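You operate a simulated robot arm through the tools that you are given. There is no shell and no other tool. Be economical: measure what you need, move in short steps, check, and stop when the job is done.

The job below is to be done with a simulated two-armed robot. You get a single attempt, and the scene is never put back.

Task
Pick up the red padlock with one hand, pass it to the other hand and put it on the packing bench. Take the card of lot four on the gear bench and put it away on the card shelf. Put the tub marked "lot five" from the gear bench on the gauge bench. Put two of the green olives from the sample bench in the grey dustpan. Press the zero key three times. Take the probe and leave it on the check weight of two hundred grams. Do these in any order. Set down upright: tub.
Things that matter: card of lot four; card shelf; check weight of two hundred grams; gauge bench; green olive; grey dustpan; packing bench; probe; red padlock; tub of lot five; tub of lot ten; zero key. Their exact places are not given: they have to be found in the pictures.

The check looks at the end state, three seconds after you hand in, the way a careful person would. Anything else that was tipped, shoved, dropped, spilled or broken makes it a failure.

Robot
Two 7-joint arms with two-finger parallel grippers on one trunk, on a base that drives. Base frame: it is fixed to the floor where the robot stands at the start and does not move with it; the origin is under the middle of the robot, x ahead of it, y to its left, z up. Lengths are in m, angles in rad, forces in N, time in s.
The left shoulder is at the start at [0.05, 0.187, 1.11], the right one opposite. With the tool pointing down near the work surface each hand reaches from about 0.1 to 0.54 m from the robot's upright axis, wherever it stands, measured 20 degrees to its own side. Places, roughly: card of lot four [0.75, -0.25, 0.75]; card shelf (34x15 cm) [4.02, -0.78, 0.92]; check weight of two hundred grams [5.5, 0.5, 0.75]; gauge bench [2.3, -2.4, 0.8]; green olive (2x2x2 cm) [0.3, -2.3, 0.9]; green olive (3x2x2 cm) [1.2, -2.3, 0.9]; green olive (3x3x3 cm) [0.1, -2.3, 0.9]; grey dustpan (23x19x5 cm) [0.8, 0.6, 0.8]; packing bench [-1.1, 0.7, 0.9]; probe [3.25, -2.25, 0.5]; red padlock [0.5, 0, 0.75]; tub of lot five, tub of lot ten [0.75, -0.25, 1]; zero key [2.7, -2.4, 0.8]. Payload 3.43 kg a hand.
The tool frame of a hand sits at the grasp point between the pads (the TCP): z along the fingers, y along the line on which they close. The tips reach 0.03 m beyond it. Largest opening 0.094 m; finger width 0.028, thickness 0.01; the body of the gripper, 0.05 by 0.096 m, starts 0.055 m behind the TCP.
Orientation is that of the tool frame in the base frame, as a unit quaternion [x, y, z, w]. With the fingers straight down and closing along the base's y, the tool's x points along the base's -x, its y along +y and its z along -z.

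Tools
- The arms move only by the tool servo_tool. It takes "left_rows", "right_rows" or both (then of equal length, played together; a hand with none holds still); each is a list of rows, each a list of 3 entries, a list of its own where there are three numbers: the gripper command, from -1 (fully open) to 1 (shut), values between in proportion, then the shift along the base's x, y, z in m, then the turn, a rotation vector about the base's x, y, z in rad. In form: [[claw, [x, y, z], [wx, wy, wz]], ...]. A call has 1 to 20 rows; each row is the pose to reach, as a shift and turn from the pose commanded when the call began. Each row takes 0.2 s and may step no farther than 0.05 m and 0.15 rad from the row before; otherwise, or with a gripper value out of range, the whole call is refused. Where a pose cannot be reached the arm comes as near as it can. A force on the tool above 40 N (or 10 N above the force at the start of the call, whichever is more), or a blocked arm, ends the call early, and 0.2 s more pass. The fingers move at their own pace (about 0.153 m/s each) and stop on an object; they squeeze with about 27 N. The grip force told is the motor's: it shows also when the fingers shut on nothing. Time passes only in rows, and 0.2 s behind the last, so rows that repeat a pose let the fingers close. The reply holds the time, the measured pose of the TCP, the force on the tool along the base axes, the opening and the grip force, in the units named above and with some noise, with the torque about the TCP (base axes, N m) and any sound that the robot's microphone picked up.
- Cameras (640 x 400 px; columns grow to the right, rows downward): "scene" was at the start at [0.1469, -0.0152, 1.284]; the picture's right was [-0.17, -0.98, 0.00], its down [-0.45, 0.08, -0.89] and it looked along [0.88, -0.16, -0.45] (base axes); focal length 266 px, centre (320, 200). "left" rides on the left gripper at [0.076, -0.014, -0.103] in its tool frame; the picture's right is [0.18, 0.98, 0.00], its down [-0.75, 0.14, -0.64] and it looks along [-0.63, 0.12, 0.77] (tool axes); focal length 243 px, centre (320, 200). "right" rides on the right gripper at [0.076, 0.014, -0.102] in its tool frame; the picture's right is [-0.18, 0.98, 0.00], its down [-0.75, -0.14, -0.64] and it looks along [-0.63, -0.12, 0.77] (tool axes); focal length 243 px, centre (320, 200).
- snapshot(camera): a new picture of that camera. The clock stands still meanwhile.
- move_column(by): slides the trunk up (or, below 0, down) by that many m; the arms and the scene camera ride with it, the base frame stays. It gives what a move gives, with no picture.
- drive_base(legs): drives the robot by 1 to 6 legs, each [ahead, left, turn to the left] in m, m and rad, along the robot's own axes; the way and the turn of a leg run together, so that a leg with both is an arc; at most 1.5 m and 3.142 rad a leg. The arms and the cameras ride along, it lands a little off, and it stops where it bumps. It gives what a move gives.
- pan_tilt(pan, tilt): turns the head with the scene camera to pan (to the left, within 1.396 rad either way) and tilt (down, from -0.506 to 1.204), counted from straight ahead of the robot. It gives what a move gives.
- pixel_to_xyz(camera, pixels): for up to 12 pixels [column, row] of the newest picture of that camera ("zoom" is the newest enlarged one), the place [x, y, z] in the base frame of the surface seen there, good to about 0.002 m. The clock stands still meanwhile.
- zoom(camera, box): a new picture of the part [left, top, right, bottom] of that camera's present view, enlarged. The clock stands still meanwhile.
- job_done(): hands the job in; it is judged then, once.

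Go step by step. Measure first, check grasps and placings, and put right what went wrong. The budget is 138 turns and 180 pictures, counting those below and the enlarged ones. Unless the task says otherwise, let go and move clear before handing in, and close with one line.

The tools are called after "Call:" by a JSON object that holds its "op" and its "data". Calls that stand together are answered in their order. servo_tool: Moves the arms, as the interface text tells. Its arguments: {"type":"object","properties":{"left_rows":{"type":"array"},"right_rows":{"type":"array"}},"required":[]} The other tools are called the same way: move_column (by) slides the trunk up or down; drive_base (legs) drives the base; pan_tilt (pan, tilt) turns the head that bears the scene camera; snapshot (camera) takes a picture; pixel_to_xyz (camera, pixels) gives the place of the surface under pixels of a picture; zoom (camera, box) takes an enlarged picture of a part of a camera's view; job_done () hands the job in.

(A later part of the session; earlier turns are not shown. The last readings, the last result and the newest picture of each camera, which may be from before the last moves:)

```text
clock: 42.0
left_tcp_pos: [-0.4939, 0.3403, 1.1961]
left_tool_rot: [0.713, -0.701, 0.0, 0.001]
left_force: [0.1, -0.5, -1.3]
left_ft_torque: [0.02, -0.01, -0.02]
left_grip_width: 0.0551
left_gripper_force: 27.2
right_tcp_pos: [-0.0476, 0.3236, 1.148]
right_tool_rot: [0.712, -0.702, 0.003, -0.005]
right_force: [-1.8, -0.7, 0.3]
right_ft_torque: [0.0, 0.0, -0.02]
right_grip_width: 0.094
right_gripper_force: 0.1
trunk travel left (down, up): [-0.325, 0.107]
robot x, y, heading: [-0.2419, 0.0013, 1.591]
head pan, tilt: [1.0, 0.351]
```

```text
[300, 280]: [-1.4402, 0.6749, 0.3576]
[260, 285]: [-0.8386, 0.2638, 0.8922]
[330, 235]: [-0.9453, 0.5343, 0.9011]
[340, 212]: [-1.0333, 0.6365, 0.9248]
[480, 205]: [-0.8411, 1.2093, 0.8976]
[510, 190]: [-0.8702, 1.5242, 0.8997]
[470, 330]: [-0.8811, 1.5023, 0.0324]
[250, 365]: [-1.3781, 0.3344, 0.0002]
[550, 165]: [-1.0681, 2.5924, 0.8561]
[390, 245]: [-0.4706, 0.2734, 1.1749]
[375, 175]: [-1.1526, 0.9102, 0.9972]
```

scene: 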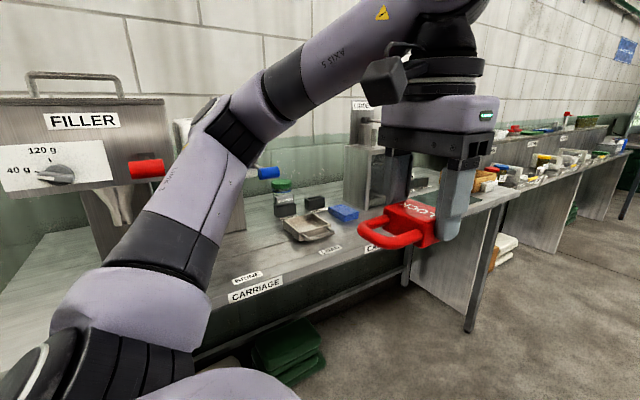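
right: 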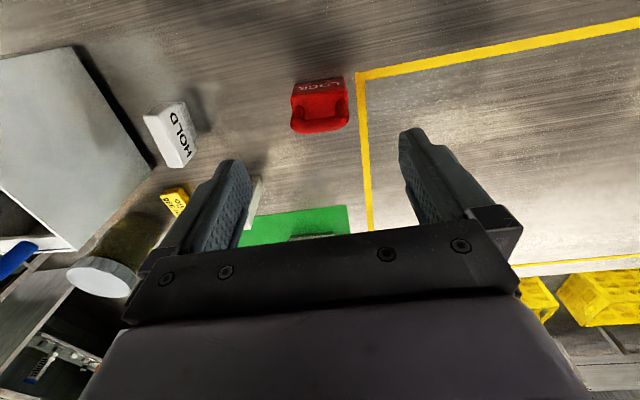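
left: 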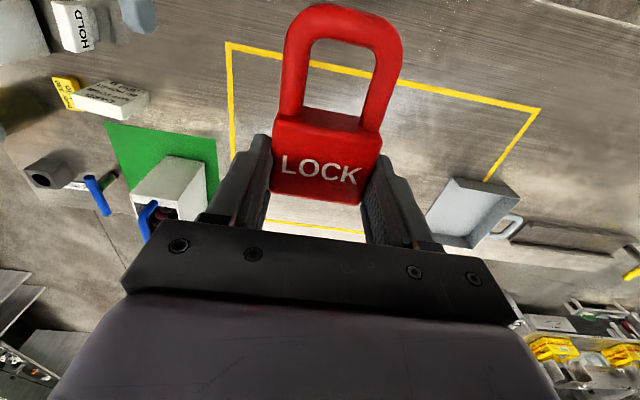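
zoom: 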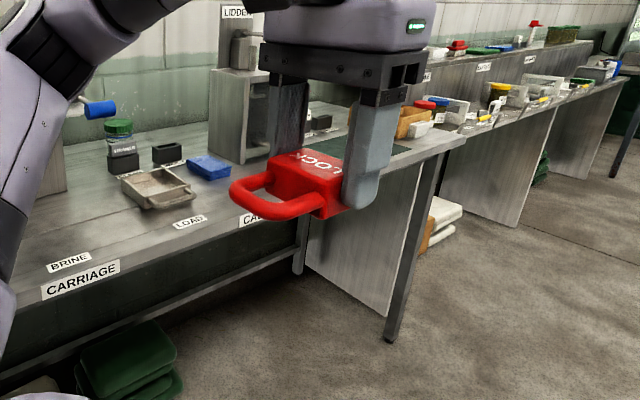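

Packing bench: front edge x≈-0.84, top z≈0.90. I'll drive to y≈0.85 and face it.

Call:
{"op": "drive_base", "data": {"legs": [[0.85, 0, 0], [0, 0, 1.55]]}}

Call:
{"op": "pan_tilt", "data": {"pan": 0.0, "tilt": 0.5}}

Call:
{"op": "snapshot", "data": {"camera": "scene"}}

```text
clock: 50.3
left_tcp_pos: [-0.5951, 0.6021, 1.1956]
left_tool_rot: [1.0, -0.001, 0.001, 0.0]
left_force: [0.2, -0.7, -0.5]
left_ft_torque: [-0.02, -0.01, -0.03]
left_grip_width: 0.055
left_gripper_force: 26.3
right_tcp_pos: [-0.5724, 1.0463, 1.148]
right_tool_rot: [1.0, -0.002, -0.001, -0.006]
right_force: [-0.2, 0.3, 0.5]
right_ft_torque: [-0.02, -0.02, 0.02]
right_grip_width: 0.0941
right_gripper_force: 0.0
trunk travel left (down, up): [-0.325, 0.107]
robot x, y, heading: [-0.2499, 0.8437, 3.14]
head pan, tilt: [1.0, 0.351]
```

```text
clock: 51.5
left_tcp_pos: [-0.5941, 0.6023, 1.1958]
left_tool_rot: [1.0, -0.001, 0.001, 0.0]
left_force: [0.3, -0.1, -0.6]
left_ft_torque: [-0.02, -0.01, 0.01]
left_grip_width: 0.0551
left_gripper_force: 27.0
right_tcp_pos: [-0.5717, 1.0456, 1.1476]
right_tool_rot: [1.0, -0.002, 0.0, -0.007]
right_force: [-0.2, -0.2, -0.2]
right_ft_torque: [-0.01, 0.01, 0.0]
right_grip_width: 0.0938
right_gripper_force: 0.1
trunk travel left (down, up): [-0.325, 0.107]
robot x, y, heading: [-0.2516, 0.8439, 3.137]
head pan, tilt: [0.0, 0.499]
```

```text
149 pictures are left
```

scene: 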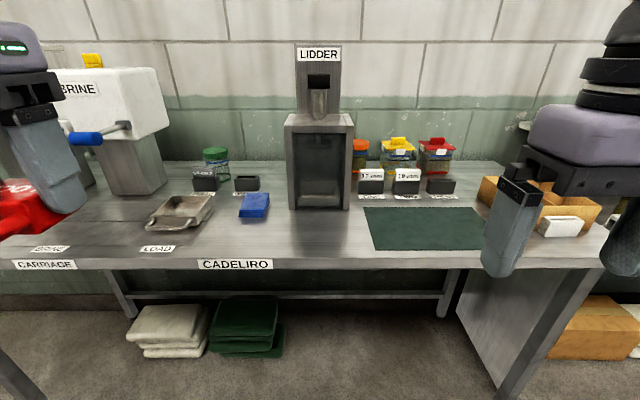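

The free spot is between the carriage track and the green mat, around (310,235). I'll measure it.

Call:
{"op": "pixel_to_xyz", "data": {"camera": "scene", "pixels": [[310, 245], [310, 225], [270, 240], [350, 240], [240, 235], [365, 215], [300, 262], [180, 255], [255, 200]]}}

Call:
{"op": "drive_base", "data": {"legs": [[0.2, 0, 0]]}}

```text
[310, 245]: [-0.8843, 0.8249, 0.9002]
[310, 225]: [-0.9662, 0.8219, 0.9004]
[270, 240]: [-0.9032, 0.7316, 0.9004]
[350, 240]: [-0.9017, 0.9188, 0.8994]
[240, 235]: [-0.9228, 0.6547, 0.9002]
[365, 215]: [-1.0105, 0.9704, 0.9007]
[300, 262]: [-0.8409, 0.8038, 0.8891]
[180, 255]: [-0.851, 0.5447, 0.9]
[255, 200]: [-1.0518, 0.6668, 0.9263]
```

```text
clock: 53.1
left_tcp_pos: [-0.7944, 0.6039, 1.1963]
left_tool_rot: [1.0, -0.003, 0.0, 0.0]
left_force: [0.1, -0.3, -0.7]
left_ft_torque: [0.02, -0.01, 0.0]
left_grip_width: 0.0554
left_gripper_force: 26.8
right_tcp_pos: [-0.7703, 1.0482, 1.147]
right_tool_rot: [1.0, -0.003, 0.0, -0.005]
right_force: [-0.2, 0.3, 0.6]
right_ft_torque: [0.01, -0.05, 0.0]
right_grip_width: 0.0942
right_gripper_force: 0.1
trunk travel left (down, up): [-0.325, 0.107]
robot x, y, heading: [-0.4496, 0.8431, 3.134]
head pan, tilt: [0.0, 0.499]
```

Placing the padlock at about (-0.95,0.79): I'll move over it and down to z≈0.96 first.

Call:
{"op": "servo_tool", "data": {"left_rows": [[1, [-0.03, 0.035, 0], [0, 0, 0]], [1, [-0.06, 0.07, 0], [0, 0, 0]], [1, [-0.09, 0.105, 0], [0, 0, 0]], [1, [-0.12, 0.14, 0], [0, 0, 0]], [1, [-0.155, 0.175, 0], [0, 0, 0]], [1, [-0.155, 0.186, -0.04], [0, 0, 0]], [1, [-0.155, 0.186, -0.08], [0, 0, 0]], [1, [-0.155, 0.186, -0.12], [0, 0, 0]], [1, [-0.155, 0.186, -0.16], [0, 0, 0]], [1, [-0.155, 0.186, -0.2], [0, 0, 0]], [1, [-0.155, 0.186, -0.23], [0, 0, 0]], [1, [-0.155, 0.186, -0.23], [0, 0, 0]]]}}

Call:
{"op": "snapshot", "data": {"camera": "scene"}}

Call:
{"op": "snapshot", "data": {"camera": "left"}}

```text
clock: 55.7
left_tcp_pos: [-0.9446, 0.7891, 0.9645]
left_tool_rot: [1.0, -0.002, 0.0, 0.0]
left_force: [-0.1, 0.1, -1.3]
left_ft_torque: [0.0, -0.02, 0.04]
left_grip_width: 0.0555
left_gripper_force: 26.8
right_tcp_pos: [-0.7693, 1.0474, 1.1481]
right_tool_rot: [1.0, -0.003, -0.001, -0.007]
right_force: [-0.4, 0.8, 0.3]
right_ft_torque: [0.0, -0.04, 0.02]
right_grip_width: 0.0941
right_gripper_force: 0.1
trunk travel left (down, up): [-0.325, 0.107]
robot x, y, heading: [-0.4478, 0.8447, 3.134]
head pan, tilt: [0.0, 0.499]
```

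```text
148 pictures are left
```

scene: 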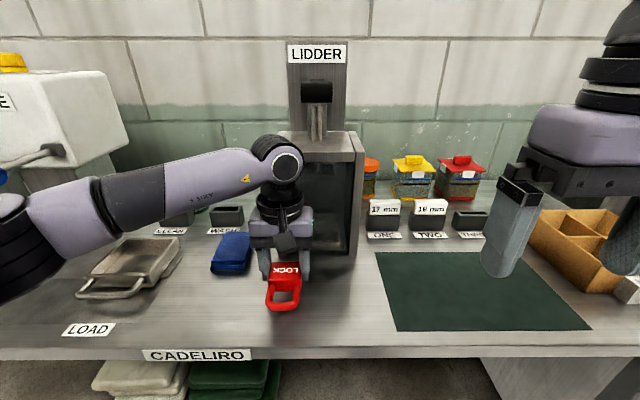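

```text
147 pictures are left
```

left: 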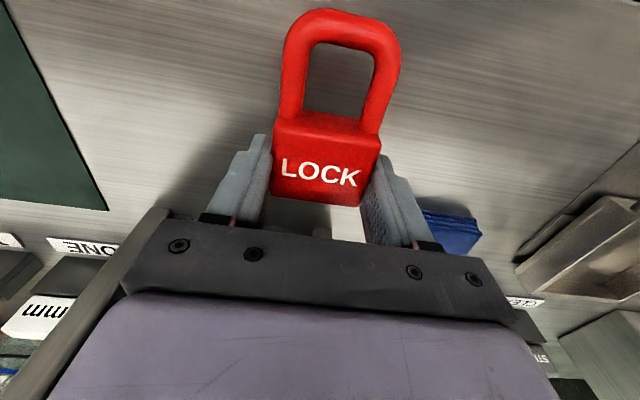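

The blue block is close by. I'll shift 2 cm away from it, lower to z≈0.934, release and lift.

Call:
{"op": "servo_tool", "data": {"left_rows": [[1, [0.01, 0.02, 0], [0, 0, 0]], [1, [0.01, 0.02, -0.015], [0, 0, 0]], [1, [0.01, 0.02, -0.025], [0, 0, 0]], [1, [0.01, 0.02, -0.03], [0, 0, 0]], [1, [0.01, 0.02, -0.03], [0, 0, 0]], [0, [0.01, 0.02, -0.03], [0, 0, 0]], [-0.6, [0.01, 0.02, -0.03], [0, 0, 0]], [-0.6, [0.01, 0.02, -0.03], [0, 0, 0]], [-0.6, [0.01, 0.02, 0.01], [0, 0, 0]], [-0.6, [0.01, 0.02, 0.05], [0, 0, 0]], [-0.6, [0.01, 0.02, 0.09], [0, 0, 0]]]}}

Call:
{"op": "snapshot", "data": {"camera": "scene"}}

```text
clock: 58.1
left_tcp_pos: [-0.9362, 0.8084, 1.0575]
left_tool_rot: [1.0, -0.002, 0.001, 0.0]
left_force: [-0.6, 0.2, -0.3]
left_ft_torque: [-0.02, 0.02, 0.0]
left_grip_width: 0.0752
left_gripper_force: 0.0
right_tcp_pos: [-0.7682, 1.0481, 1.147]
right_tool_rot: [1.0, -0.004, -0.001, -0.006]
right_force: [-0.2, 0.2, -0.2]
right_ft_torque: [0.01, 0.03, -0.01]
right_grip_width: 0.094
right_gripper_force: 0.1
trunk travel left (down, up): [-0.325, 0.107]
robot x, y, heading: [-0.4466, 0.8464, 3.133]
head pan, tilt: [0.0, 0.499]
```

```text
146 pictures are left
```

scene: 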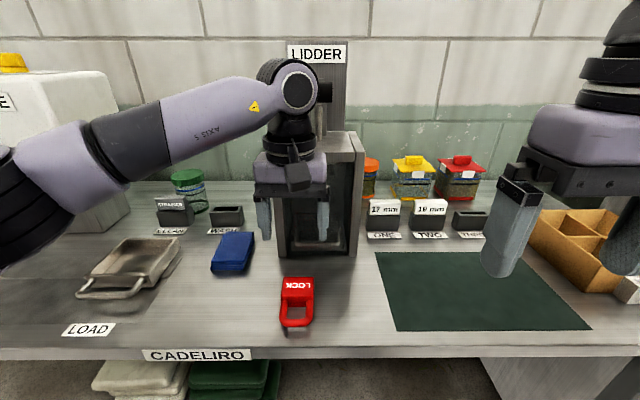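

The padlock is placed. I'll tuck the left hand and drive towards the sample bench.

Call:
{"op": "servo_tool", "data": {"left_rows": [[-0.6, [0.0, 0, 0.04], [0, 0, 0]], [-0.6, [0.0, 0, 0.08], [0, 0, 0]], [-0.6, [0.025, -0.035, 0.1], [0, 0, 0]], [-0.6, [0.05, -0.07, 0.1], [0, 0, 0]], [-0.6, [0.075, -0.105, 0.1], [0, 0, 0]], [-0.6, [0.1, -0.14, 0.1], [0, 0, 0]], [-0.6, [0.125, -0.18, 0.1], [0, 0, 0]], [-1, [0.125, -0.18, 0.1], [0, 0, 0]]]}}

Call:
{"op": "drive_base", "data": {"legs": [[-0.25, 0, 0], [0, 0, 1.578], [1.15, 0, 0], [1.15, 0, 0]]}}

Call:
{"op": "pan_tilt", "data": {"pan": 0.3, "tilt": 0.35}}

Call:
{"op": "snapshot", "data": {"camera": "scene"}}

```text
clock: 59.9
left_tcp_pos: [-0.8104, 0.6291, 1.1556]
left_tool_rot: [1.0, -0.002, 0.0, 0.001]
left_force: [-0.4, 0.1, 0.1]
left_ft_torque: [-0.02, -0.01, 0.03]
left_grip_width: 0.0939
left_gripper_force: 0.1
right_tcp_pos: [-0.7696, 1.0477, 1.1462]
right_tool_rot: [1.0, -0.004, -0.001, -0.006]
right_force: [-0.1, -0.4, -0.3]
right_ft_torque: [0.0, 0.02, 0.01]
right_grip_width: 0.0939
right_gripper_force: 0.1
trunk travel left (down, up): [-0.325, 0.107]
robot x, y, heading: [-0.4498, 0.8436, 3.132]
head pan, tilt: [0.0, 0.499]
```

```text
clock: 76.5
left_tcp_pos: [-0.0276, -1.8323, 1.155]
left_tool_rot: [0.713, 0.702, 0.0, -0.001]
left_force: [-0.5, 0.2, -0.2]
left_ft_torque: [-0.01, 0.0, 0.01]
left_grip_width: 0.0939
left_gripper_force: 0.0
right_tcp_pos: [-0.4452, -1.7843, 1.1472]
right_tool_rot: [0.713, 0.701, -0.005, -0.003]
right_force: [-0.3, 0.6, 0.2]
right_ft_torque: [-0.02, 0.01, -0.01]
right_grip_width: 0.0939
right_gripper_force: 0.0
trunk travel left (down, up): [-0.325, 0.107]
robot x, y, heading: [-0.2403, -1.4654, -1.594]
head pan, tilt: [0.0, 0.499]
```

```text
clock: 77.3
left_tcp_pos: [-0.0283, -1.8317, 1.1543]
left_tool_rot: [0.713, 0.702, 0.001, 0.0]
left_force: [-0.4, -1.6, 0.3]
left_ft_torque: [0.01, -0.03, -0.02]
left_grip_width: 0.094
left_gripper_force: 0.1
right_tcp_pos: [-0.4456, -1.7843, 1.148]
right_tool_rot: [0.713, 0.701, -0.005, -0.004]
right_force: [-0.2, -0.7, -0.4]
right_ft_torque: [0.0, 0.01, 0.01]
right_grip_width: 0.0938
right_gripper_force: 0.0
trunk travel left (down, up): [-0.325, 0.107]
robot x, y, heading: [-0.2398, -1.4644, -1.586]
head pan, tilt: [0.3, 0.351]
```

```text
145 pictures are left
```

scene: 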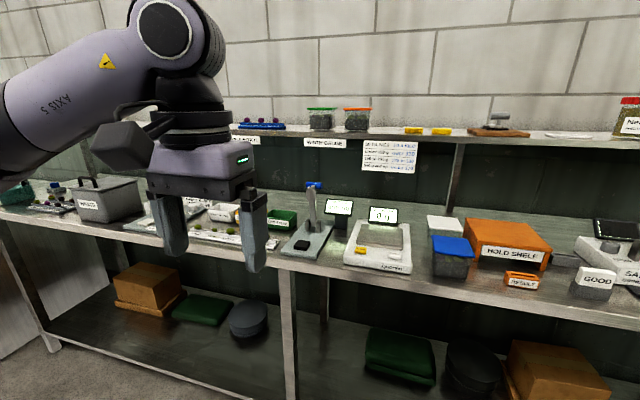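

The sample bench is ahead, and there seem to be olives on trays near (225,235) and (50,205). I'll shift left and look.

Call:
{"op": "drive_base", "data": {"legs": [[0, 0.5, 0.015]]}}

Call:
{"op": "pan_tilt", "data": {"pan": 0.2, "tilt": 0.5}}

Call:
{"op": "snapshot", "data": {"camera": "scene"}}

Call:
{"op": "zoom", "data": {"camera": "scene", "box": [200, 120, 460, 280]}}

```text
clock: 82.4
left_tcp_pos: [0.4922, -1.8364, 1.154]
left_tool_rot: [0.71, 0.704, 0.001, -0.001]
left_force: [-1.0, -0.7, 0.4]
left_ft_torque: [0.03, 0.0, 0.0]
left_grip_width: 0.0939
left_gripper_force: 0.1
right_tcp_pos: [0.0752, -1.7933, 1.1472]
right_tool_rot: [0.711, 0.703, -0.005, -0.004]
right_force: [0.0, -0.3, 0.0]
right_ft_torque: [0.03, -0.02, 0.04]
right_grip_width: 0.0942
right_gripper_force: 0.1
trunk travel left (down, up): [-0.325, 0.107]
robot x, y, heading: [0.2767, -1.4754, -1.586]
head pan, tilt: [0.3, 0.351]
```

```text
clock: 83.1
left_tcp_pos: [0.4927, -1.8363, 1.1554]
left_tool_rot: [0.71, 0.704, 0.0, -0.001]
left_force: [-0.3, 0.6, 0.1]
left_ft_torque: [0.01, -0.02, 0.0]
left_grip_width: 0.0938
left_gripper_force: 0.1
right_tcp_pos: [0.0752, -1.7938, 1.1475]
right_tool_rot: [0.711, 0.703, -0.005, -0.004]
right_force: [0.9, -0.4, -0.7]
right_ft_torque: [0.0, 0.0, 0.02]
right_grip_width: 0.0939
right_gripper_force: 0.0
trunk travel left (down, up): [-0.325, 0.107]
robot x, y, heading: [0.2817, -1.4739, -1.583]
head pan, tilt: [0.201, 0.499]
```

```text
144 pictures are left
```

scene: 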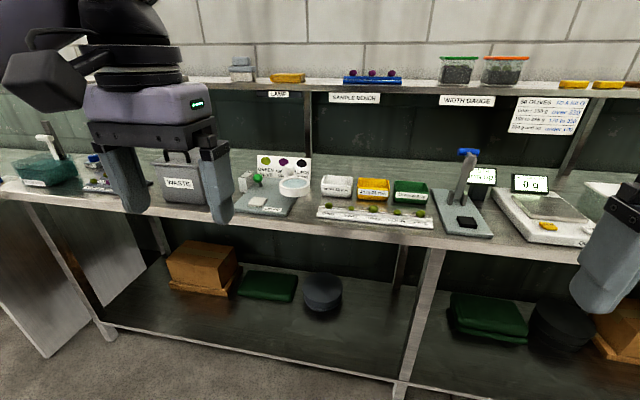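

```text
2.46 times, centred on (330, 200) of scene
```

zoom: 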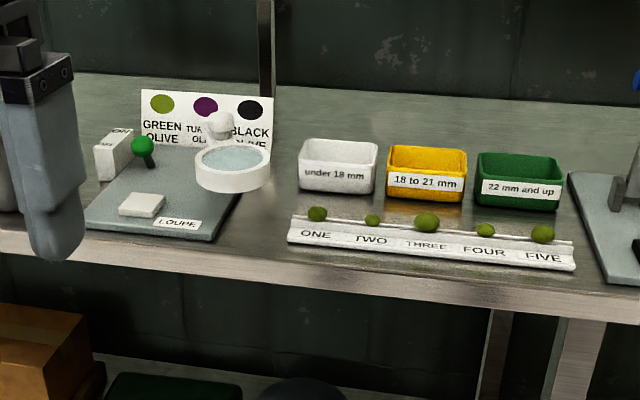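

Five olives lie on a strip. I'll zoom and measure them.

Call:
{"op": "zoom", "data": {"camera": "scene", "box": [310, 170, 440, 240]}}

Call:
{"op": "pixel_to_xyz", "data": {"camera": "scene", "pixels": [[329, 206], [351, 209], [373, 210], [397, 213], [420, 213], [350, 235], [420, 229], [320, 217], [355, 180], [410, 185], [440, 250]]}}

```text
4.92 times, centred on (375, 205) of scene
```

zoom: 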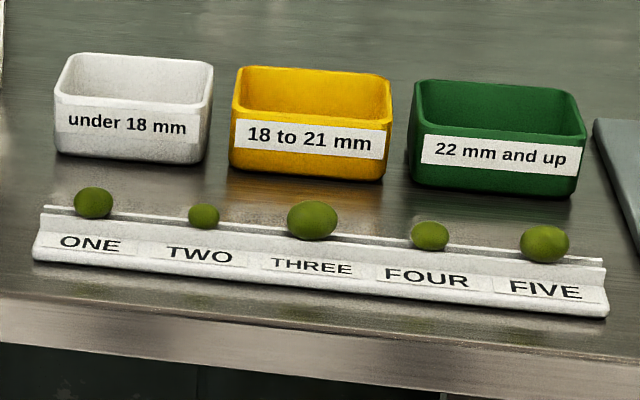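

```text
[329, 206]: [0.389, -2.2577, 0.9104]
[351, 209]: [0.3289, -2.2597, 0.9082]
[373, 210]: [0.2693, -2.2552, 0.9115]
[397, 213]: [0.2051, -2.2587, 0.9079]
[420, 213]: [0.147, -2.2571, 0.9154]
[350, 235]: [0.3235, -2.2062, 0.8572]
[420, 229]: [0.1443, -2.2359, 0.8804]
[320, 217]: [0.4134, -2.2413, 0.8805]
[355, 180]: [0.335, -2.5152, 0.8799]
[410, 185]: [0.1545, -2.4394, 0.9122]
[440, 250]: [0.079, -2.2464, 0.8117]
```

Olives ONE (0.389,-2.26) and FIVE (0.147,-2.26). I'll check the upper shelf edge, then drive up.

Call:
{"op": "pixel_to_xyz", "data": {"camera": "scene", "pixels": [[340, 97], [420, 95], [430, 240], [300, 225], [367, 80]]}}

Call:
{"op": "drive_base", "data": {"legs": [[0.34, 0, 0.01]]}}

Call:
{"op": "pan_tilt", "data": {"pan": 0.0, "tilt": 0.7}}

Call:
{"op": "snapshot", "data": {"camera": "scene"}}

```text
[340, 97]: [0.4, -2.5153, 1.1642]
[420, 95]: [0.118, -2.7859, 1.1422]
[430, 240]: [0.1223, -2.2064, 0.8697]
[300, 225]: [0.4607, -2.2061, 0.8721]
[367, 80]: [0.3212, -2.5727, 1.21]
```

```text
clock: 85.3
left_tcp_pos: [0.4948, -2.1744, 1.1545]
left_tool_rot: [0.707, 0.708, 0.0, 0.0]
left_force: [-0.2, -0.5, -0.1]
left_ft_torque: [0.01, 0.02, 0.03]
left_grip_width: 0.0938
left_gripper_force: 0.1
right_tcp_pos: [0.0771, -2.1357, 1.1472]
right_tool_rot: [0.707, 0.707, -0.004, -0.003]
right_force: [0.5, 0.3, 0.3]
right_ft_torque: [-0.02, 0.01, -0.02]
right_grip_width: 0.0937
right_gripper_force: 0.0
trunk travel left (down, up): [-0.325, 0.107]
robot x, y, heading: [0.2755, -1.8133, -1.57]
head pan, tilt: [0.201, 0.499]
```

```text
clock: 86.0
left_tcp_pos: [0.4951, -2.1743, 1.1547]
left_tool_rot: [0.707, 0.708, 0.0, 0.0]
left_force: [0.5, -0.7, -0.5]
left_ft_torque: [0.01, 0.02, -0.01]
left_grip_width: 0.0939
left_gripper_force: 0.1
right_tcp_pos: [0.0765, -2.134, 1.1486]
right_tool_rot: [0.707, 0.707, -0.004, -0.004]
right_force: [-0.5, 0.4, 0.1]
right_ft_torque: [-0.03, 0.01, 0.03]
right_grip_width: 0.094
right_gripper_force: 0.0
trunk travel left (down, up): [-0.325, 0.107]
robot x, y, heading: [0.2762, -1.8097, -1.571]
head pan, tilt: [0.0, 0.7]
```

```text
141 pictures are left
```

scene: 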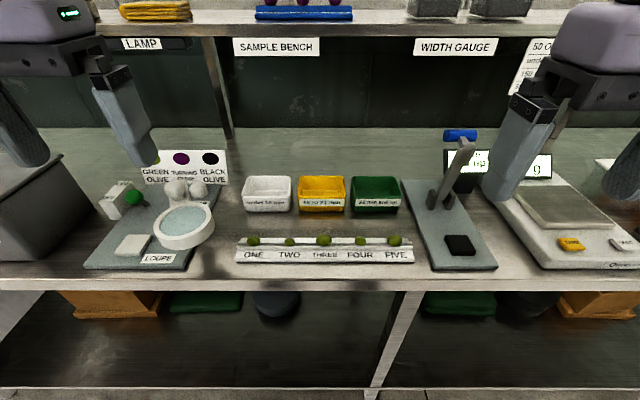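

"SAMPLE BENCH" is confirmed. I'll measure the olives and the neighbouring width gauge and loupe.

Call:
{"op": "zoom", "data": {"camera": "scene", "box": [225, 225, 425, 275]}}

Call:
{"op": "pixel_to_xyz", "data": {"camera": "scene", "pixels": [[254, 239], [289, 241], [324, 239], [360, 241], [395, 239], [445, 200], [460, 135], [435, 240], [212, 225], [400, 177]]}}

Call:
{"op": "pixel_to_xyz", "data": {"camera": "zoom", "pixels": [[92, 40], [92, 48], [75, 48], [112, 48], [545, 48], [525, 48], [565, 48], [92, 65], [545, 65], [200, 30]]}}

```text
3.20 times, centred on (325, 250) of scene
```

zoom: 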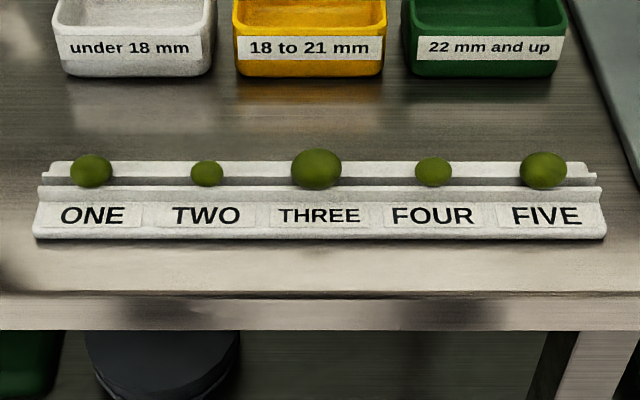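

```text
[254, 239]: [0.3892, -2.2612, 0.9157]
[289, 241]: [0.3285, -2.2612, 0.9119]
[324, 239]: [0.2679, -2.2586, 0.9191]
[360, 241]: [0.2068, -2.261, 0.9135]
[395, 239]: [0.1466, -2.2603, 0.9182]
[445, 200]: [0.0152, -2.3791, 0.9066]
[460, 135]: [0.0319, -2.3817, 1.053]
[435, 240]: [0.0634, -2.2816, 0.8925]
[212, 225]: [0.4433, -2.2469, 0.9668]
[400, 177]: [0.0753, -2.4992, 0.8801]
```

```text
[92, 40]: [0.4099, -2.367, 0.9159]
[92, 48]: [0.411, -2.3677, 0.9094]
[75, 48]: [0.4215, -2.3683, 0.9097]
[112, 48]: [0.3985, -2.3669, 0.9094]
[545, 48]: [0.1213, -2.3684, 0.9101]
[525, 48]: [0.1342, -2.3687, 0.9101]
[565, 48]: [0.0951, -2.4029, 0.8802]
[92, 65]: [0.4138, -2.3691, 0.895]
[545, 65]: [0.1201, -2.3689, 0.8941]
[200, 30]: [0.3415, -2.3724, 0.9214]
```

The loupe lens is close to ONE, so I'll use THREE (left) and FIVE (right). Next I'll measure the rail heights and olives precisely.

Call:
{"op": "pixel_to_xyz", "data": {"camera": "zoom", "pixels": [[316, 152], [316, 170], [316, 185], [293, 170], [339, 170], [543, 156], [522, 170], [565, 170], [450, 192], [260, 192], [260, 164], [260, 180]]}}

```text
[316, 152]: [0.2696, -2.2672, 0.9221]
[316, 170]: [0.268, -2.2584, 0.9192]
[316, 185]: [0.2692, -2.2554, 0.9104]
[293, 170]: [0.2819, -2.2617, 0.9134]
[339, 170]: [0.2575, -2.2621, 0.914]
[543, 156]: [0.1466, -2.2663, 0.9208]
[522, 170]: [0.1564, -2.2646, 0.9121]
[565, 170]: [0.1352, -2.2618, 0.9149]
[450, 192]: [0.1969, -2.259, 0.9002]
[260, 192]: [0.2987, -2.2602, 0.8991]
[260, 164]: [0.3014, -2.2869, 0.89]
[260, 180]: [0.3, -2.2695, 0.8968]
```

THREE is at (0.269,-2.267), z≈0.91; rail top 0.90. I'll move the left hand above it, partly closed.

Call:
{"op": "servo_tool", "data": {"left_rows": [[-0.06, [-0.04, -0.016, 0], [0, 0, 0]], [-0.06, [-0.08, -0.032, 0], [0, 0, 0]], [-0.06, [-0.12, -0.05, 0], [0, 0, 0]], [-0.06, [-0.16, -0.066, 0], [0, 0, 0]], [-0.06, [-0.2, -0.082, 0], [0, 0, 0]], [-0.06, [-0.226, -0.093, -0.03], [0, 0, 0]], [-0.06, [-0.226, -0.093, -0.07], [0, 0, 0]], [-0.06, [-0.226, -0.093, -0.11], [0, 0, 0]], [-0.06, [-0.226, -0.093, -0.15], [0, 0, 0]], [-0.06, [-0.226, -0.093, -0.18], [0, 0, 0]], [-0.06, [-0.226, -0.093, -0.18], [0, 0, 0]]]}}

Call:
{"op": "snapshot", "data": {"camera": "left"}}

```text
clock: 88.4
left_tcp_pos: [0.2694, -2.2675, 0.9719]
left_tool_rot: [0.707, 0.707, 0.001, -0.001]
left_force: [-0.2, 0.1, 0.5]
left_ft_torque: [-0.01, -0.02, 0.0]
left_grip_width: 0.0498
left_gripper_force: 0.1
right_tcp_pos: [0.0767, -2.1355, 1.1486]
right_tool_rot: [0.707, 0.707, -0.005, -0.004]
right_force: [-0.3, -1.2, -0.4]
right_ft_torque: [-0.02, 0.01, -0.01]
right_grip_width: 0.094
right_gripper_force: 0.0
trunk travel left (down, up): [-0.325, 0.107]
robot x, y, heading: [0.2764, -1.814, -1.572]
head pan, tilt: [0.0, 0.7]
```

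```text
139 pictures are left
```

left: 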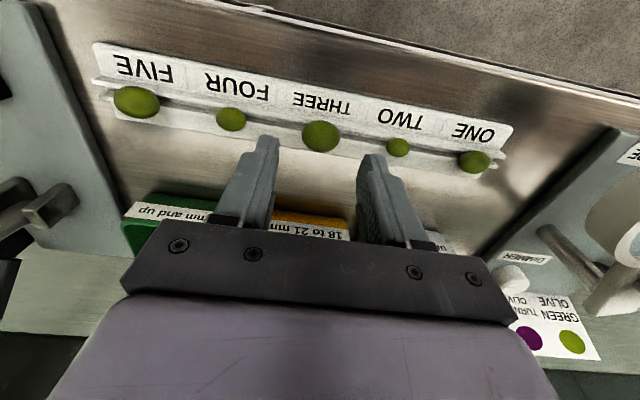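

Aligned. I'll descend, close and lift.

Call:
{"op": "servo_tool", "data": {"left_rows": [[-0.06, [0, 0, -0.02], [0, 0, 0]], [-0.06, [0, 0, -0.035], [0, 0, 0]], [-0.06, [0, 0, -0.04], [0, 0, 0]], [-0.06, [0, 0, -0.04], [0, 0, 0]], [0.3, [0, 0, -0.04], [0, 0, 0]], [1, [0, 0, -0.04], [0, 0, 0]], [1, [0, 0, -0.04], [0, 0, 0]], [1, [0, 0, -0.04], [0, 0, 0]], [1, [0, 0, 0], [0, 0, 0]], [1, [0, 0, 0.04], [0, 0, 0]], [1, [0, 0, 0.08], [0, 0, 0]]]}}

Call:
{"op": "snapshot", "data": {"camera": "left"}}

```text
clock: 90.8
left_tcp_pos: [0.268, -2.2667, 1.0552]
left_tool_rot: [0.706, 0.708, 0.001, 0.001]
left_force: [0.4, -0.4, -0.1]
left_ft_torque: [-0.01, 0.04, 0.01]
left_grip_width: 0.027
left_gripper_force: 8.3
right_tcp_pos: [0.0762, -2.1345, 1.147]
right_tool_rot: [0.707, 0.707, -0.004, -0.004]
right_force: [0.7, -0.3, 0.1]
right_ft_torque: [0.02, -0.02, -0.03]
right_grip_width: 0.0941
right_gripper_force: 0.0
trunk travel left (down, up): [-0.325, 0.107]
robot x, y, heading: [0.278, -1.809, -1.568]
head pan, tilt: [0.0, 0.7]
```

```text
138 pictures are left
```

left: 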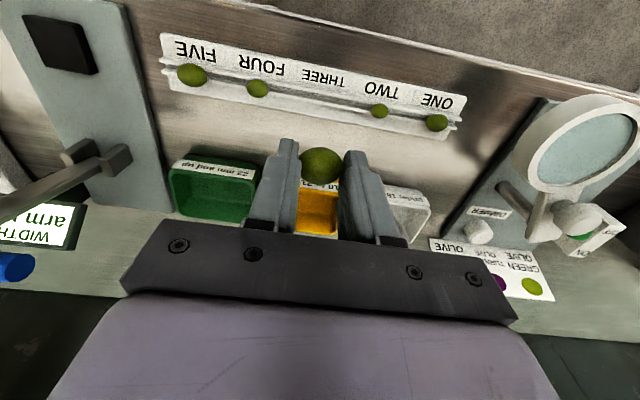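

The olive is held. I'll tuck the left away and bring the right above FIVE.

Call:
{"op": "servo_tool", "data": {"left_rows": [[1, [0.03, 0.01, 0.04], [0, 0, 0]], [1, [0.06, 0.03, 0.08], [0, 0, 0]], [1, [0.1, 0.05, 0.1], [0, 0, 0]], [1, [0.14, 0.07, 0.1], [0, 0, 0]], [1, [0.18, 0.09, 0.1], [0, 0, 0]], [1, [0.21, 0.11, 0.1], [0, 0, 0]], [1, [0.21, 0.11, 0.1], [0, 0, 0]], [1, [0.21, 0.11, 0.1], [0, 0, 0]], [1, [0.21, 0.11, 0.1], [0, 0, 0]]], "right_rows": [[-0.06, [0, 0, 0], [0, 0, 0]], [-0.06, [0.02, -0.03, 0], [0, 0, 0]], [-0.06, [0.04, -0.065, 0], [0, 0, 0]], [-0.06, [0.06, -0.1, 0], [0, 0, 0]], [-0.06, [0.07, -0.132, -0.02], [0, 0, 0]], [-0.06, [0.07, -0.132, -0.06], [0, 0, 0]], [-0.06, [0.07, -0.132, -0.1], [0, 0, 0]], [-0.06, [0.07, -0.132, -0.14], [0, 0, 0]], [-0.06, [0.07, -0.132, -0.175], [0, 0, 0]]]}}

Call:
{"op": "snapshot", "data": {"camera": "right"}}

```text
refused: row 1 steps farther than a row can; nothing moved
```

```text
137 pictures are left
```

right: 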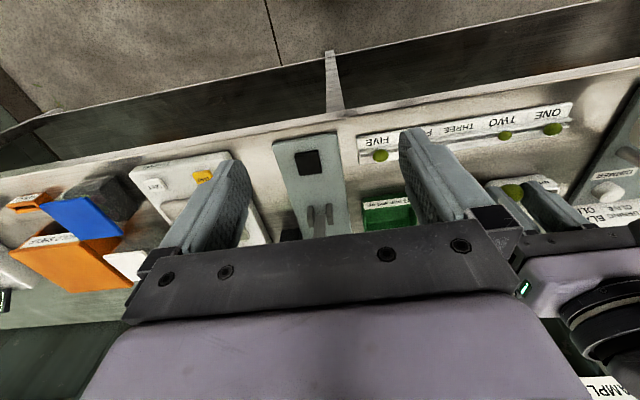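

Fixing the step sizes.

Call:
{"op": "servo_tool", "data": {"left_rows": [[1, [0.02, 0.01, 0.03], [0, 0, 0]], [1, [0.04, 0.02, 0.06], [0, 0, 0]], [1, [0.07, 0.04, 0.09], [0, 0, 0]], [1, [0.11, 0.06, 0.1], [0, 0, 0]], [1, [0.15, 0.08, 0.1], [0, 0, 0]], [1, [0.19, 0.1, 0.1], [0, 0, 0]], [1, [0.21, 0.11, 0.1], [0, 0, 0]], [1, [0.21, 0.11, 0.1], [0, 0, 0]], [1, [0.21, 0.11, 0.1], [0, 0, 0]], [1, [0.21, 0.11, 0.1], [0, 0, 0]]], "right_rows": [[-0.06, [0, 0, 0], [0, 0, 0]], [-0.06, [0.0, 0, 0], [0, 0, 0]], [-0.06, [0.02, -0.03, 0], [0, 0, 0]], [-0.06, [0.04, -0.065, 0], [0, 0, 0]], [-0.06, [0.06, -0.1, 0], [0, 0, 0]], [-0.06, [0.07, -0.132, -0.02], [0, 0, 0]], [-0.06, [0.07, -0.132, -0.06], [0, 0, 0]], [-0.06, [0.07, -0.132, -0.1], [0, 0, 0]], [-0.06, [0.07, -0.132, -0.14], [0, 0, 0]], [-0.06, [0.07, -0.132, -0.175], [0, 0, 0]]]}}

Call:
{"op": "snapshot", "data": {"camera": "right"}}

```text
clock: 93.0
left_tcp_pos: [0.4816, -2.1566, 1.1544]
left_tool_rot: [0.707, 0.707, 0.0, 0.0]
left_force: [-0.4, -0.8, 0.0]
left_ft_torque: [0.01, 0.01, 0.0]
left_grip_width: 0.0267
left_gripper_force: 8.2
right_tcp_pos: [0.1466, -2.2676, 0.974]
right_tool_rot: [0.707, 0.707, -0.005, -0.004]
right_force: [0.5, 0.0, -0.1]
right_ft_torque: [0.03, 0.0, -0.01]
right_grip_width: 0.0499
right_gripper_force: 0.0
trunk travel left (down, up): [-0.325, 0.107]
robot x, y, heading: [0.2766, -1.8132, -1.573]
head pan, tilt: [0.0, 0.7]
```

```text
136 pictures are left
```

right: 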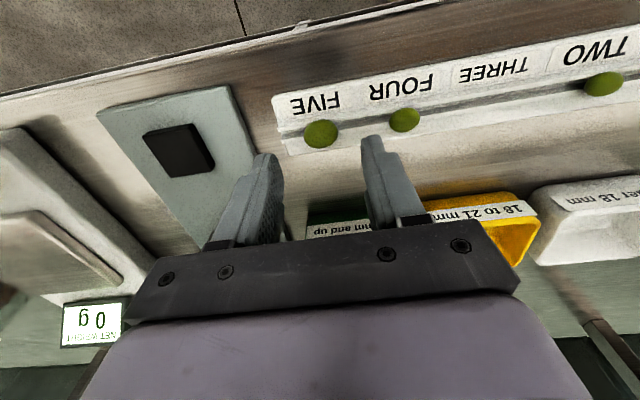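

Aligned. I'll descend, close and lift.

Call:
{"op": "servo_tool", "data": {"right_rows": [[-0.06, [0, 0, -0.02], [0, 0, 0]], [-0.06, [0, 0, -0.035], [0, 0, 0]], [-0.06, [0, 0, -0.042], [0, 0, 0]], [-0.06, [0, 0, -0.042], [0, 0, 0]], [0.3, [0, 0, -0.042], [0, 0, 0]], [1, [0, 0, -0.042], [0, 0, 0]], [1, [0, 0, -0.042], [0, 0, 0]], [1, [0, 0, -0.042], [0, 0, 0]], [1, [0, 0, 0], [0, 0, 0]], [1, [0, 0, 0.04], [0, 0, 0]], [1, [0, 0, 0.08], [0, 0, 0]], [1, [0, 0.03, 0.12], [0, 0, 0]], [1, [0, 0.06, 0.16], [0, 0, 0]], [1, [-0.03, 0.1, 0.18], [0, 0, 0]]]}}

Call:
{"op": "snapshot", "data": {"camera": "right"}}

Call:
{"op": "snapshot", "data": {"camera": "scene"}}

```text
refused: row 14 steps farther than a row can; nothing moved
```

```text
135 pictures are left
```

right: 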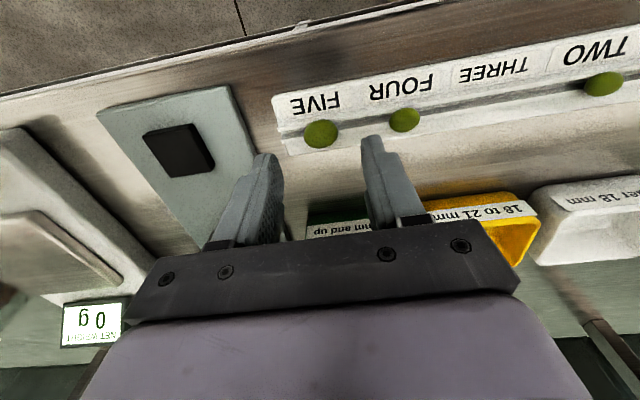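

```text
134 pictures are left
```

scene: 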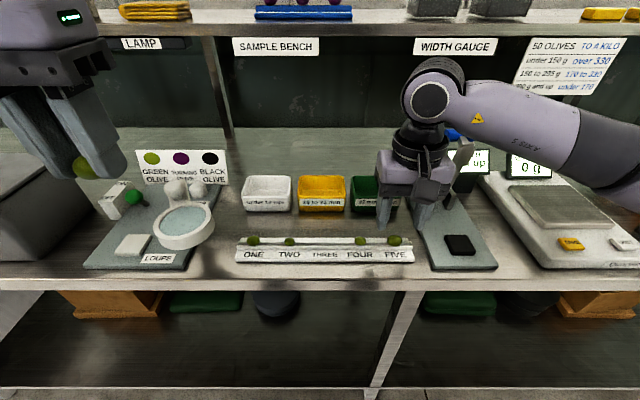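

Only the last step was too long; retrying.

Call:
{"op": "servo_tool", "data": {"right_rows": [[-0.06, [0, 0, -0.02], [0, 0, 0]], [-0.06, [0, 0, -0.035], [0, 0, 0]], [-0.06, [0, 0, -0.042], [0, 0, 0]], [-0.06, [0, 0, -0.042], [0, 0, 0]], [0.3, [0, 0, -0.042], [0, 0, 0]], [1, [0, 0, -0.042], [0, 0, 0]], [1, [0, 0, -0.042], [0, 0, 0]], [1, [0, 0, -0.042], [0, 0, 0]], [1, [0, 0, 0], [0, 0, 0]], [1, [0, 0, 0.04], [0, 0, 0]], [1, [0, 0, 0.08], [0, 0, 0]], [1, [0, 0.03, 0.11], [0, 0, 0]], [1, [0, 0.06, 0.14], [0, 0, 0]], [1, [-0.03, 0.09, 0.16], [0, 0, 0]]]}}

Call:
{"op": "snapshot", "data": {"camera": "right"}}

Call:
{"op": "snapshot", "data": {"camera": "scene"}}

```text
clock: 96.0
left_tcp_pos: [0.4814, -2.156, 1.1545]
left_tool_rot: [0.707, 0.707, 0.001, 0.001]
left_force: [-0.2, 0.8, 0.0]
left_ft_torque: [-0.01, 0.0, 0.03]
left_grip_width: 0.0267
left_gripper_force: 7.9
right_tcp_pos: [0.1171, -2.1762, 1.1345]
right_tool_rot: [0.707, 0.707, -0.005, -0.003]
right_force: [-0.6, 0.9, 0.0]
right_ft_torque: [0.02, -0.02, 0.03]
right_grip_width: 0.0246
right_gripper_force: 8.3
trunk travel left (down, up): [-0.325, 0.107]
robot x, y, heading: [0.2759, -1.8126, -1.571]
head pan, tilt: [0.0, 0.7]
```

```text
133 pictures are left
```

right: 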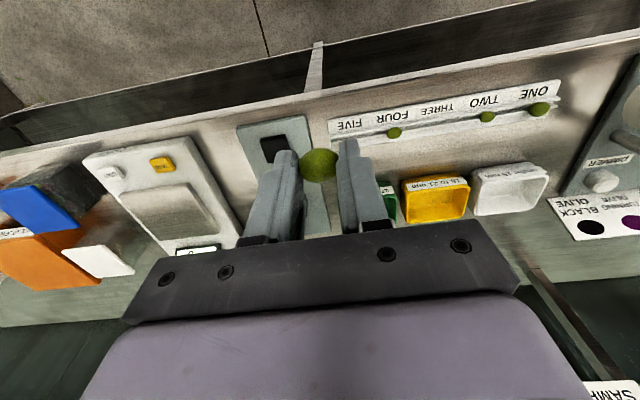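

```text
132 pictures are left
```

scene: 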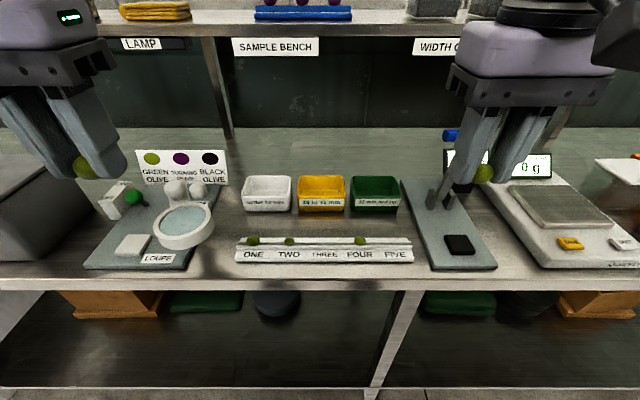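

Both olives are held. I'll back away, turn to face +x, and look at the lane beyond the gear bench, since the dustpan and tub sit nearer its far edge.

Call:
{"op": "drive_base", "data": {"legs": [[-0.5, 0, 0], [0, 0, 1.57], [1.0, 0, 0]]}}

Call:
{"op": "pan_tilt", "data": {"pan": 0.9, "tilt": 0.4}}

Call:
{"op": "snapshot", "data": {"camera": "scene"}}

Call:
{"op": "pan_tilt", "data": {"pan": 0.0, "tilt": 0.4}}

Call:
{"op": "snapshot", "data": {"camera": "scene"}}

```text
clock: 107.5
left_tcp_pos: [1.5782, -1.0566, 1.1547]
left_tool_rot: [-0.033, 0.999, 0.0, 0.0]
left_force: [1.3, -0.3, 0.5]
left_ft_torque: [0.02, 0.02, -0.04]
left_grip_width: 0.027
left_gripper_force: 8.0
right_tcp_pos: [1.6221, -1.4168, 1.1336]
right_tool_rot: [-0.033, 0.999, -0.006, 0.001]
right_force: [0.5, 0.0, 0.1]
right_ft_torque: [-0.01, 0.02, 0.0]
right_grip_width: 0.0244
right_gripper_force: 8.3
trunk travel left (down, up): [-0.325, 0.107]
robot x, y, heading: [1.2458, -1.282, 0.064]
head pan, tilt: [0.0, 0.7]
```

```text
clock: 108.7
left_tcp_pos: [1.5783, -1.0564, 1.1542]
left_tool_rot: [-0.033, 0.999, 0.0, -0.001]
left_force: [0.7, 0.0, -0.2]
left_ft_torque: [0.05, 0.0, 0.02]
left_grip_width: 0.0264
left_gripper_force: 7.7
right_tcp_pos: [1.6238, -1.4157, 1.1341]
right_tool_rot: [-0.034, 0.999, -0.006, 0.001]
right_force: [-1.1, 0.2, -0.2]
right_ft_torque: [0.01, -0.03, 0.02]
right_grip_width: 0.0245
right_gripper_force: 8.6
trunk travel left (down, up): [-0.325, 0.107]
robot x, y, heading: [1.2496, -1.2826, 0.066]
head pan, tilt: [0.901, 0.4]
```

```text
131 pictures are left
```

scene: 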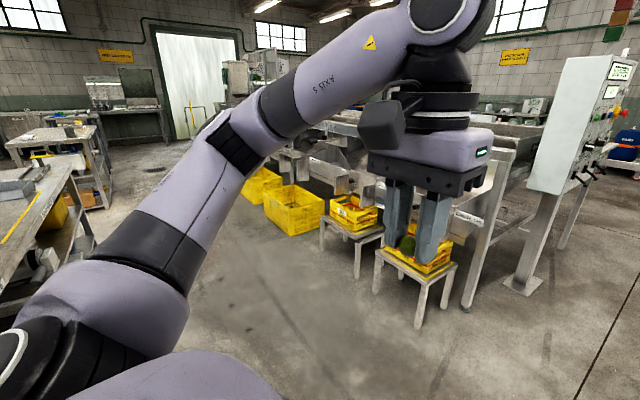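

```text
clock: 109.8
left_tcp_pos: [1.58, -1.0559, 1.1553]
left_tool_rot: [-0.032, 0.999, 0.0, -0.001]
left_force: [-0.1, -1.0, 0.2]
left_ft_torque: [0.0, 0.01, 0.0]
left_grip_width: 0.0268
left_gripper_force: 8.0
right_tcp_pos: [1.622, -1.4169, 1.133]
right_tool_rot: [-0.032, 0.999, -0.005, 0.001]
right_force: [0.0, 0.6, -0.3]
right_ft_torque: [-0.02, 0.03, -0.02]
right_grip_width: 0.0244
right_gripper_force: 7.9
trunk travel left (down, up): [-0.325, 0.107]
robot x, y, heading: [1.2451, -1.2829, 0.063]
head pan, tilt: [0.0, 0.4]
```

```text
130 pictures are left
```

scene: 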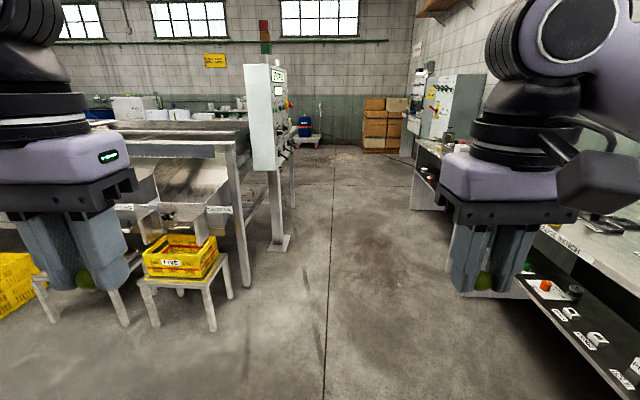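

The lane to the left looks open between the bench and the crates. I'll turn to face +y and measure.

Call:
{"op": "drive_base", "data": {"legs": [[0, 0, 1.507]]}}

Call:
{"op": "snapshot", "data": {"camera": "scene"}}

```text
clock: 114.0
left_tcp_pos: [1.0309, -0.9458, 1.1544]
left_tool_rot: [0.722, -0.692, 0.001, 0.001]
left_force: [0.8, 0.3, 0.7]
left_ft_torque: [0.03, -0.01, -0.02]
left_grip_width: 0.0262
left_gripper_force: 8.1
right_tcp_pos: [1.3934, -0.9101, 1.1338]
right_tool_rot: [0.721, -0.693, 0.003, -0.005]
right_force: [0.0, -1.1, 0.4]
right_ft_torque: [0.01, 0.0, 0.01]
right_grip_width: 0.0243
right_gripper_force: 8.6
trunk travel left (down, up): [-0.325, 0.107]
robot x, y, heading: [1.2497, -1.2806, 1.611]
head pan, tilt: [0.0, 0.4]
```

```text
129 pictures are left
```

scene: 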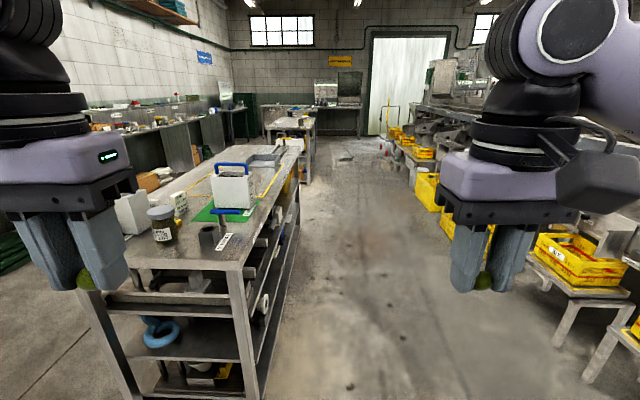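

The lane is open. I'll measure its width and the objects on the bench.

Call:
{"op": "pixel_to_xyz", "data": {"camera": "scene", "pixels": [[245, 265], [300, 150], [268, 390], [425, 190], [560, 345], [230, 165], [232, 195], [270, 155], [262, 160], [235, 215], [395, 150], [540, 260]]}}

Call:
{"op": "zoom", "data": {"camera": "scene", "box": [110, 120, 330, 260]}}

```text
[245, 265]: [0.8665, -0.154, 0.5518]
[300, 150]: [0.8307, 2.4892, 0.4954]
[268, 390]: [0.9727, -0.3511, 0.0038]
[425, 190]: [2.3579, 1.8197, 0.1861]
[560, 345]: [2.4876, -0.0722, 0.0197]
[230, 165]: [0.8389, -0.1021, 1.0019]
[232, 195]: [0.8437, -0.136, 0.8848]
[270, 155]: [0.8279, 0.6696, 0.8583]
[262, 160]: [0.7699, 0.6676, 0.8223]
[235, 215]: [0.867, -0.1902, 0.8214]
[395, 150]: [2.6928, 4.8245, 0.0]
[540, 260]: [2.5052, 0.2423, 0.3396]
```

```text
2.86 times, centred on (220, 190) of scene
```

zoom: 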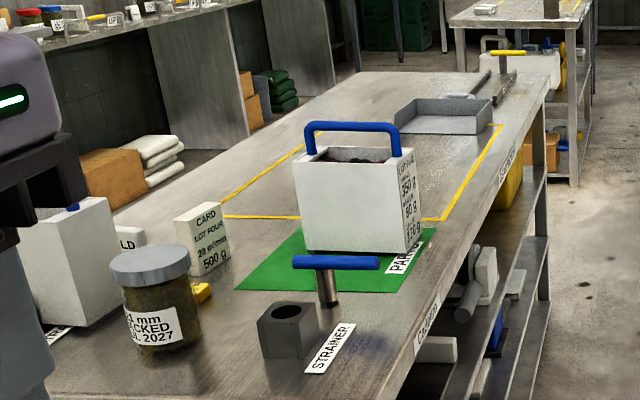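

The lane is clear (x 0.98–2.3). I'll drive up it beside the dustpan and face -x.

Call:
{"op": "drive_base", "data": {"legs": [[0, -0.35, -0.04], [1.0, 0, 0], [0.87, 0, 0], [0, 0, 1.57]]}}

Call:
{"op": "pan_tilt", "data": {"pan": 0.0, "tilt": 0.6}}

Call:
{"op": "snapshot", "data": {"camera": "scene"}}

```text
clock: 130.7
left_tcp_pos: [1.2787, 0.4025, 1.1542]
left_tool_rot: [1.0, 0.008, 0.001, 0.0]
left_force: [0.8, 0.8, 0.1]
left_ft_torque: [-0.02, 0.01, -0.01]
left_grip_width: 0.026
left_gripper_force: 8.2
right_tcp_pos: [1.2523, 0.7655, 1.1336]
right_tool_rot: [1.0, 0.007, 0.0, -0.006]
right_force: [0.2, 0.8, 1.1]
right_ft_torque: [-0.02, 0.0, 0.0]
right_grip_width: 0.0244
right_gripper_force: 8.4
trunk travel left (down, up): [-0.325, 0.107]
robot x, y, heading: [1.6213, 0.6102, -3.132]
head pan, tilt: [0.0, 0.4]
```

```text
clock: 131.4
left_tcp_pos: [1.2796, 0.4022, 1.1539]
left_tool_rot: [1.0, 0.007, 0.001, 0.0]
left_force: [-0.8, 0.0, 0.2]
left_ft_torque: [0.02, 0.01, 0.0]
left_grip_width: 0.0259
left_gripper_force: 8.1
right_tcp_pos: [1.2542, 0.7658, 1.1334]
right_tool_rot: [1.0, 0.006, -0.001, -0.006]
right_force: [-0.3, -0.1, -0.1]
right_ft_torque: [0.02, 0.05, 0.0]
right_grip_width: 0.0243
right_gripper_force: 7.8
trunk travel left (down, up): [-0.325, 0.107]
robot x, y, heading: [1.6147, 0.6102, -3.128]
head pan, tilt: [0.0, 0.6]
```

```text
127 pictures are left
```

scene: 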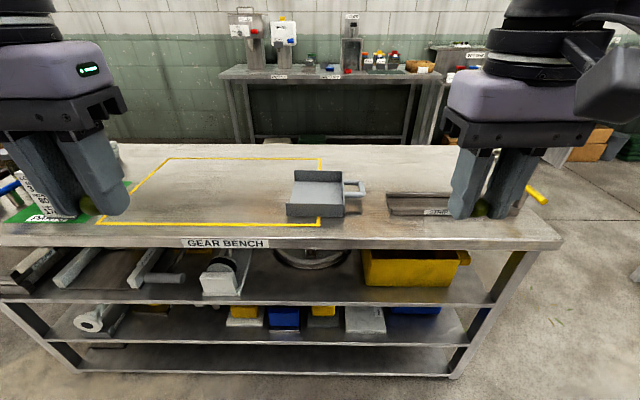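

"GEAR BENCH" is confirmed, with the dustpan at (315,195). I'll close in and measure.

Call:
{"op": "drive_base", "data": {"legs": [[0.28, 0, -0.01]]}}

Call:
{"op": "pan_tilt", "data": {"pan": 0.0, "tilt": 0.8}}

Call:
{"op": "snapshot", "data": {"camera": "scene"}}

Call:
{"op": "zoom", "data": {"camera": "scene", "box": [240, 130, 420, 250]}}

```text
clock: 133.3
left_tcp_pos: [1.0098, 0.3984, 1.1549]
left_tool_rot: [1.0, 0.008, 0.001, 0.0]
left_force: [0.6, -0.4, 0.4]
left_ft_torque: [0.0, -0.05, 0.02]
left_grip_width: 0.026
left_gripper_force: 8.1
right_tcp_pos: [0.9829, 0.7609, 1.1332]
right_tool_rot: [1.0, 0.008, -0.001, -0.007]
right_force: [-0.3, 0.1, -0.4]
right_ft_torque: [0.01, 0.0, 0.0]
right_grip_width: 0.0244
right_gripper_force: 7.5
trunk travel left (down, up): [-0.325, 0.107]
robot x, y, heading: [1.3468, 0.6054, -3.121]
head pan, tilt: [0.0, 0.6]
```

```text
clock: 134.0
left_tcp_pos: [1.0085, 0.3988, 1.1549]
left_tool_rot: [1.0, 0.009, 0.0, -0.001]
left_force: [-0.2, 0.5, 0.4]
left_ft_torque: [-0.02, 0.02, 0.01]
left_grip_width: 0.0258
left_gripper_force: 8.1
right_tcp_pos: [0.9842, 0.7611, 1.1335]
right_tool_rot: [1.0, 0.008, -0.001, -0.006]
right_force: [-0.8, 0.0, -0.4]
right_ft_torque: [0.01, 0.0, -0.02]
right_grip_width: 0.0241
right_gripper_force: 8.2
trunk travel left (down, up): [-0.325, 0.107]
robot x, y, heading: [1.3514, 0.609, -3.126]
head pan, tilt: [0.0, 0.799]
```

```text
126 pictures are left
```

scene: 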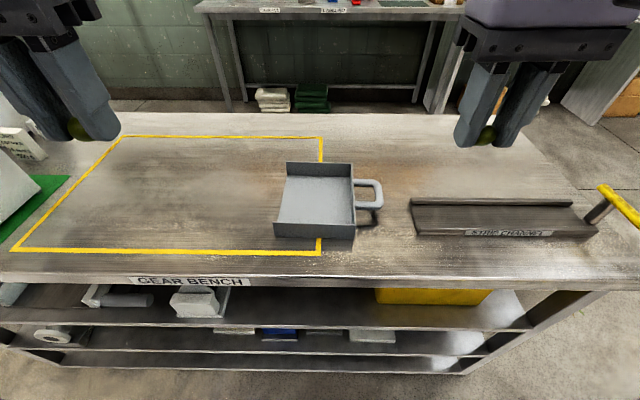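

```text
3.33 times, centred on (330, 190) of scene
```

zoom: 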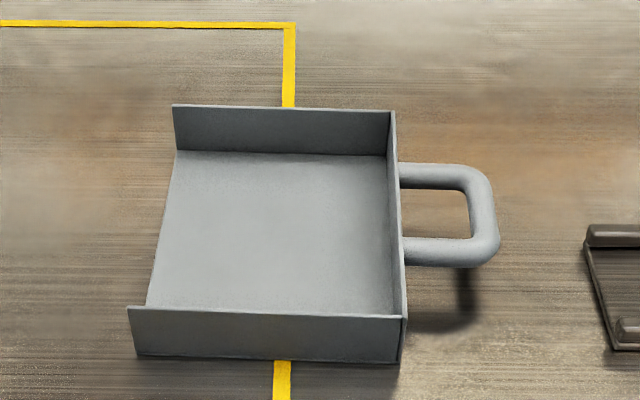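

The pan is open on its left (-y) side. I'll measure its floor and walls.

Call:
{"op": "pixel_to_xyz", "data": {"camera": "zoom", "pixels": [[180, 155], [380, 160], [150, 300], [385, 300], [280, 230], [392, 115], [175, 107], [135, 310], [403, 318], [200, 230], [360, 230], [270, 350]]}}

```text
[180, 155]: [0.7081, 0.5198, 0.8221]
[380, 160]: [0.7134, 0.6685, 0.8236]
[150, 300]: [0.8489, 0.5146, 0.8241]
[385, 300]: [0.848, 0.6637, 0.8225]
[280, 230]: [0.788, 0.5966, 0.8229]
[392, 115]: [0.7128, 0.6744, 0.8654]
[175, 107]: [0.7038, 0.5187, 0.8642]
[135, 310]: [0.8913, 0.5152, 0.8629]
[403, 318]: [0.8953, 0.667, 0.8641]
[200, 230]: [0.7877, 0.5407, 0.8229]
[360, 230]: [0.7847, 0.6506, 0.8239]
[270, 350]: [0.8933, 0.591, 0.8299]
```

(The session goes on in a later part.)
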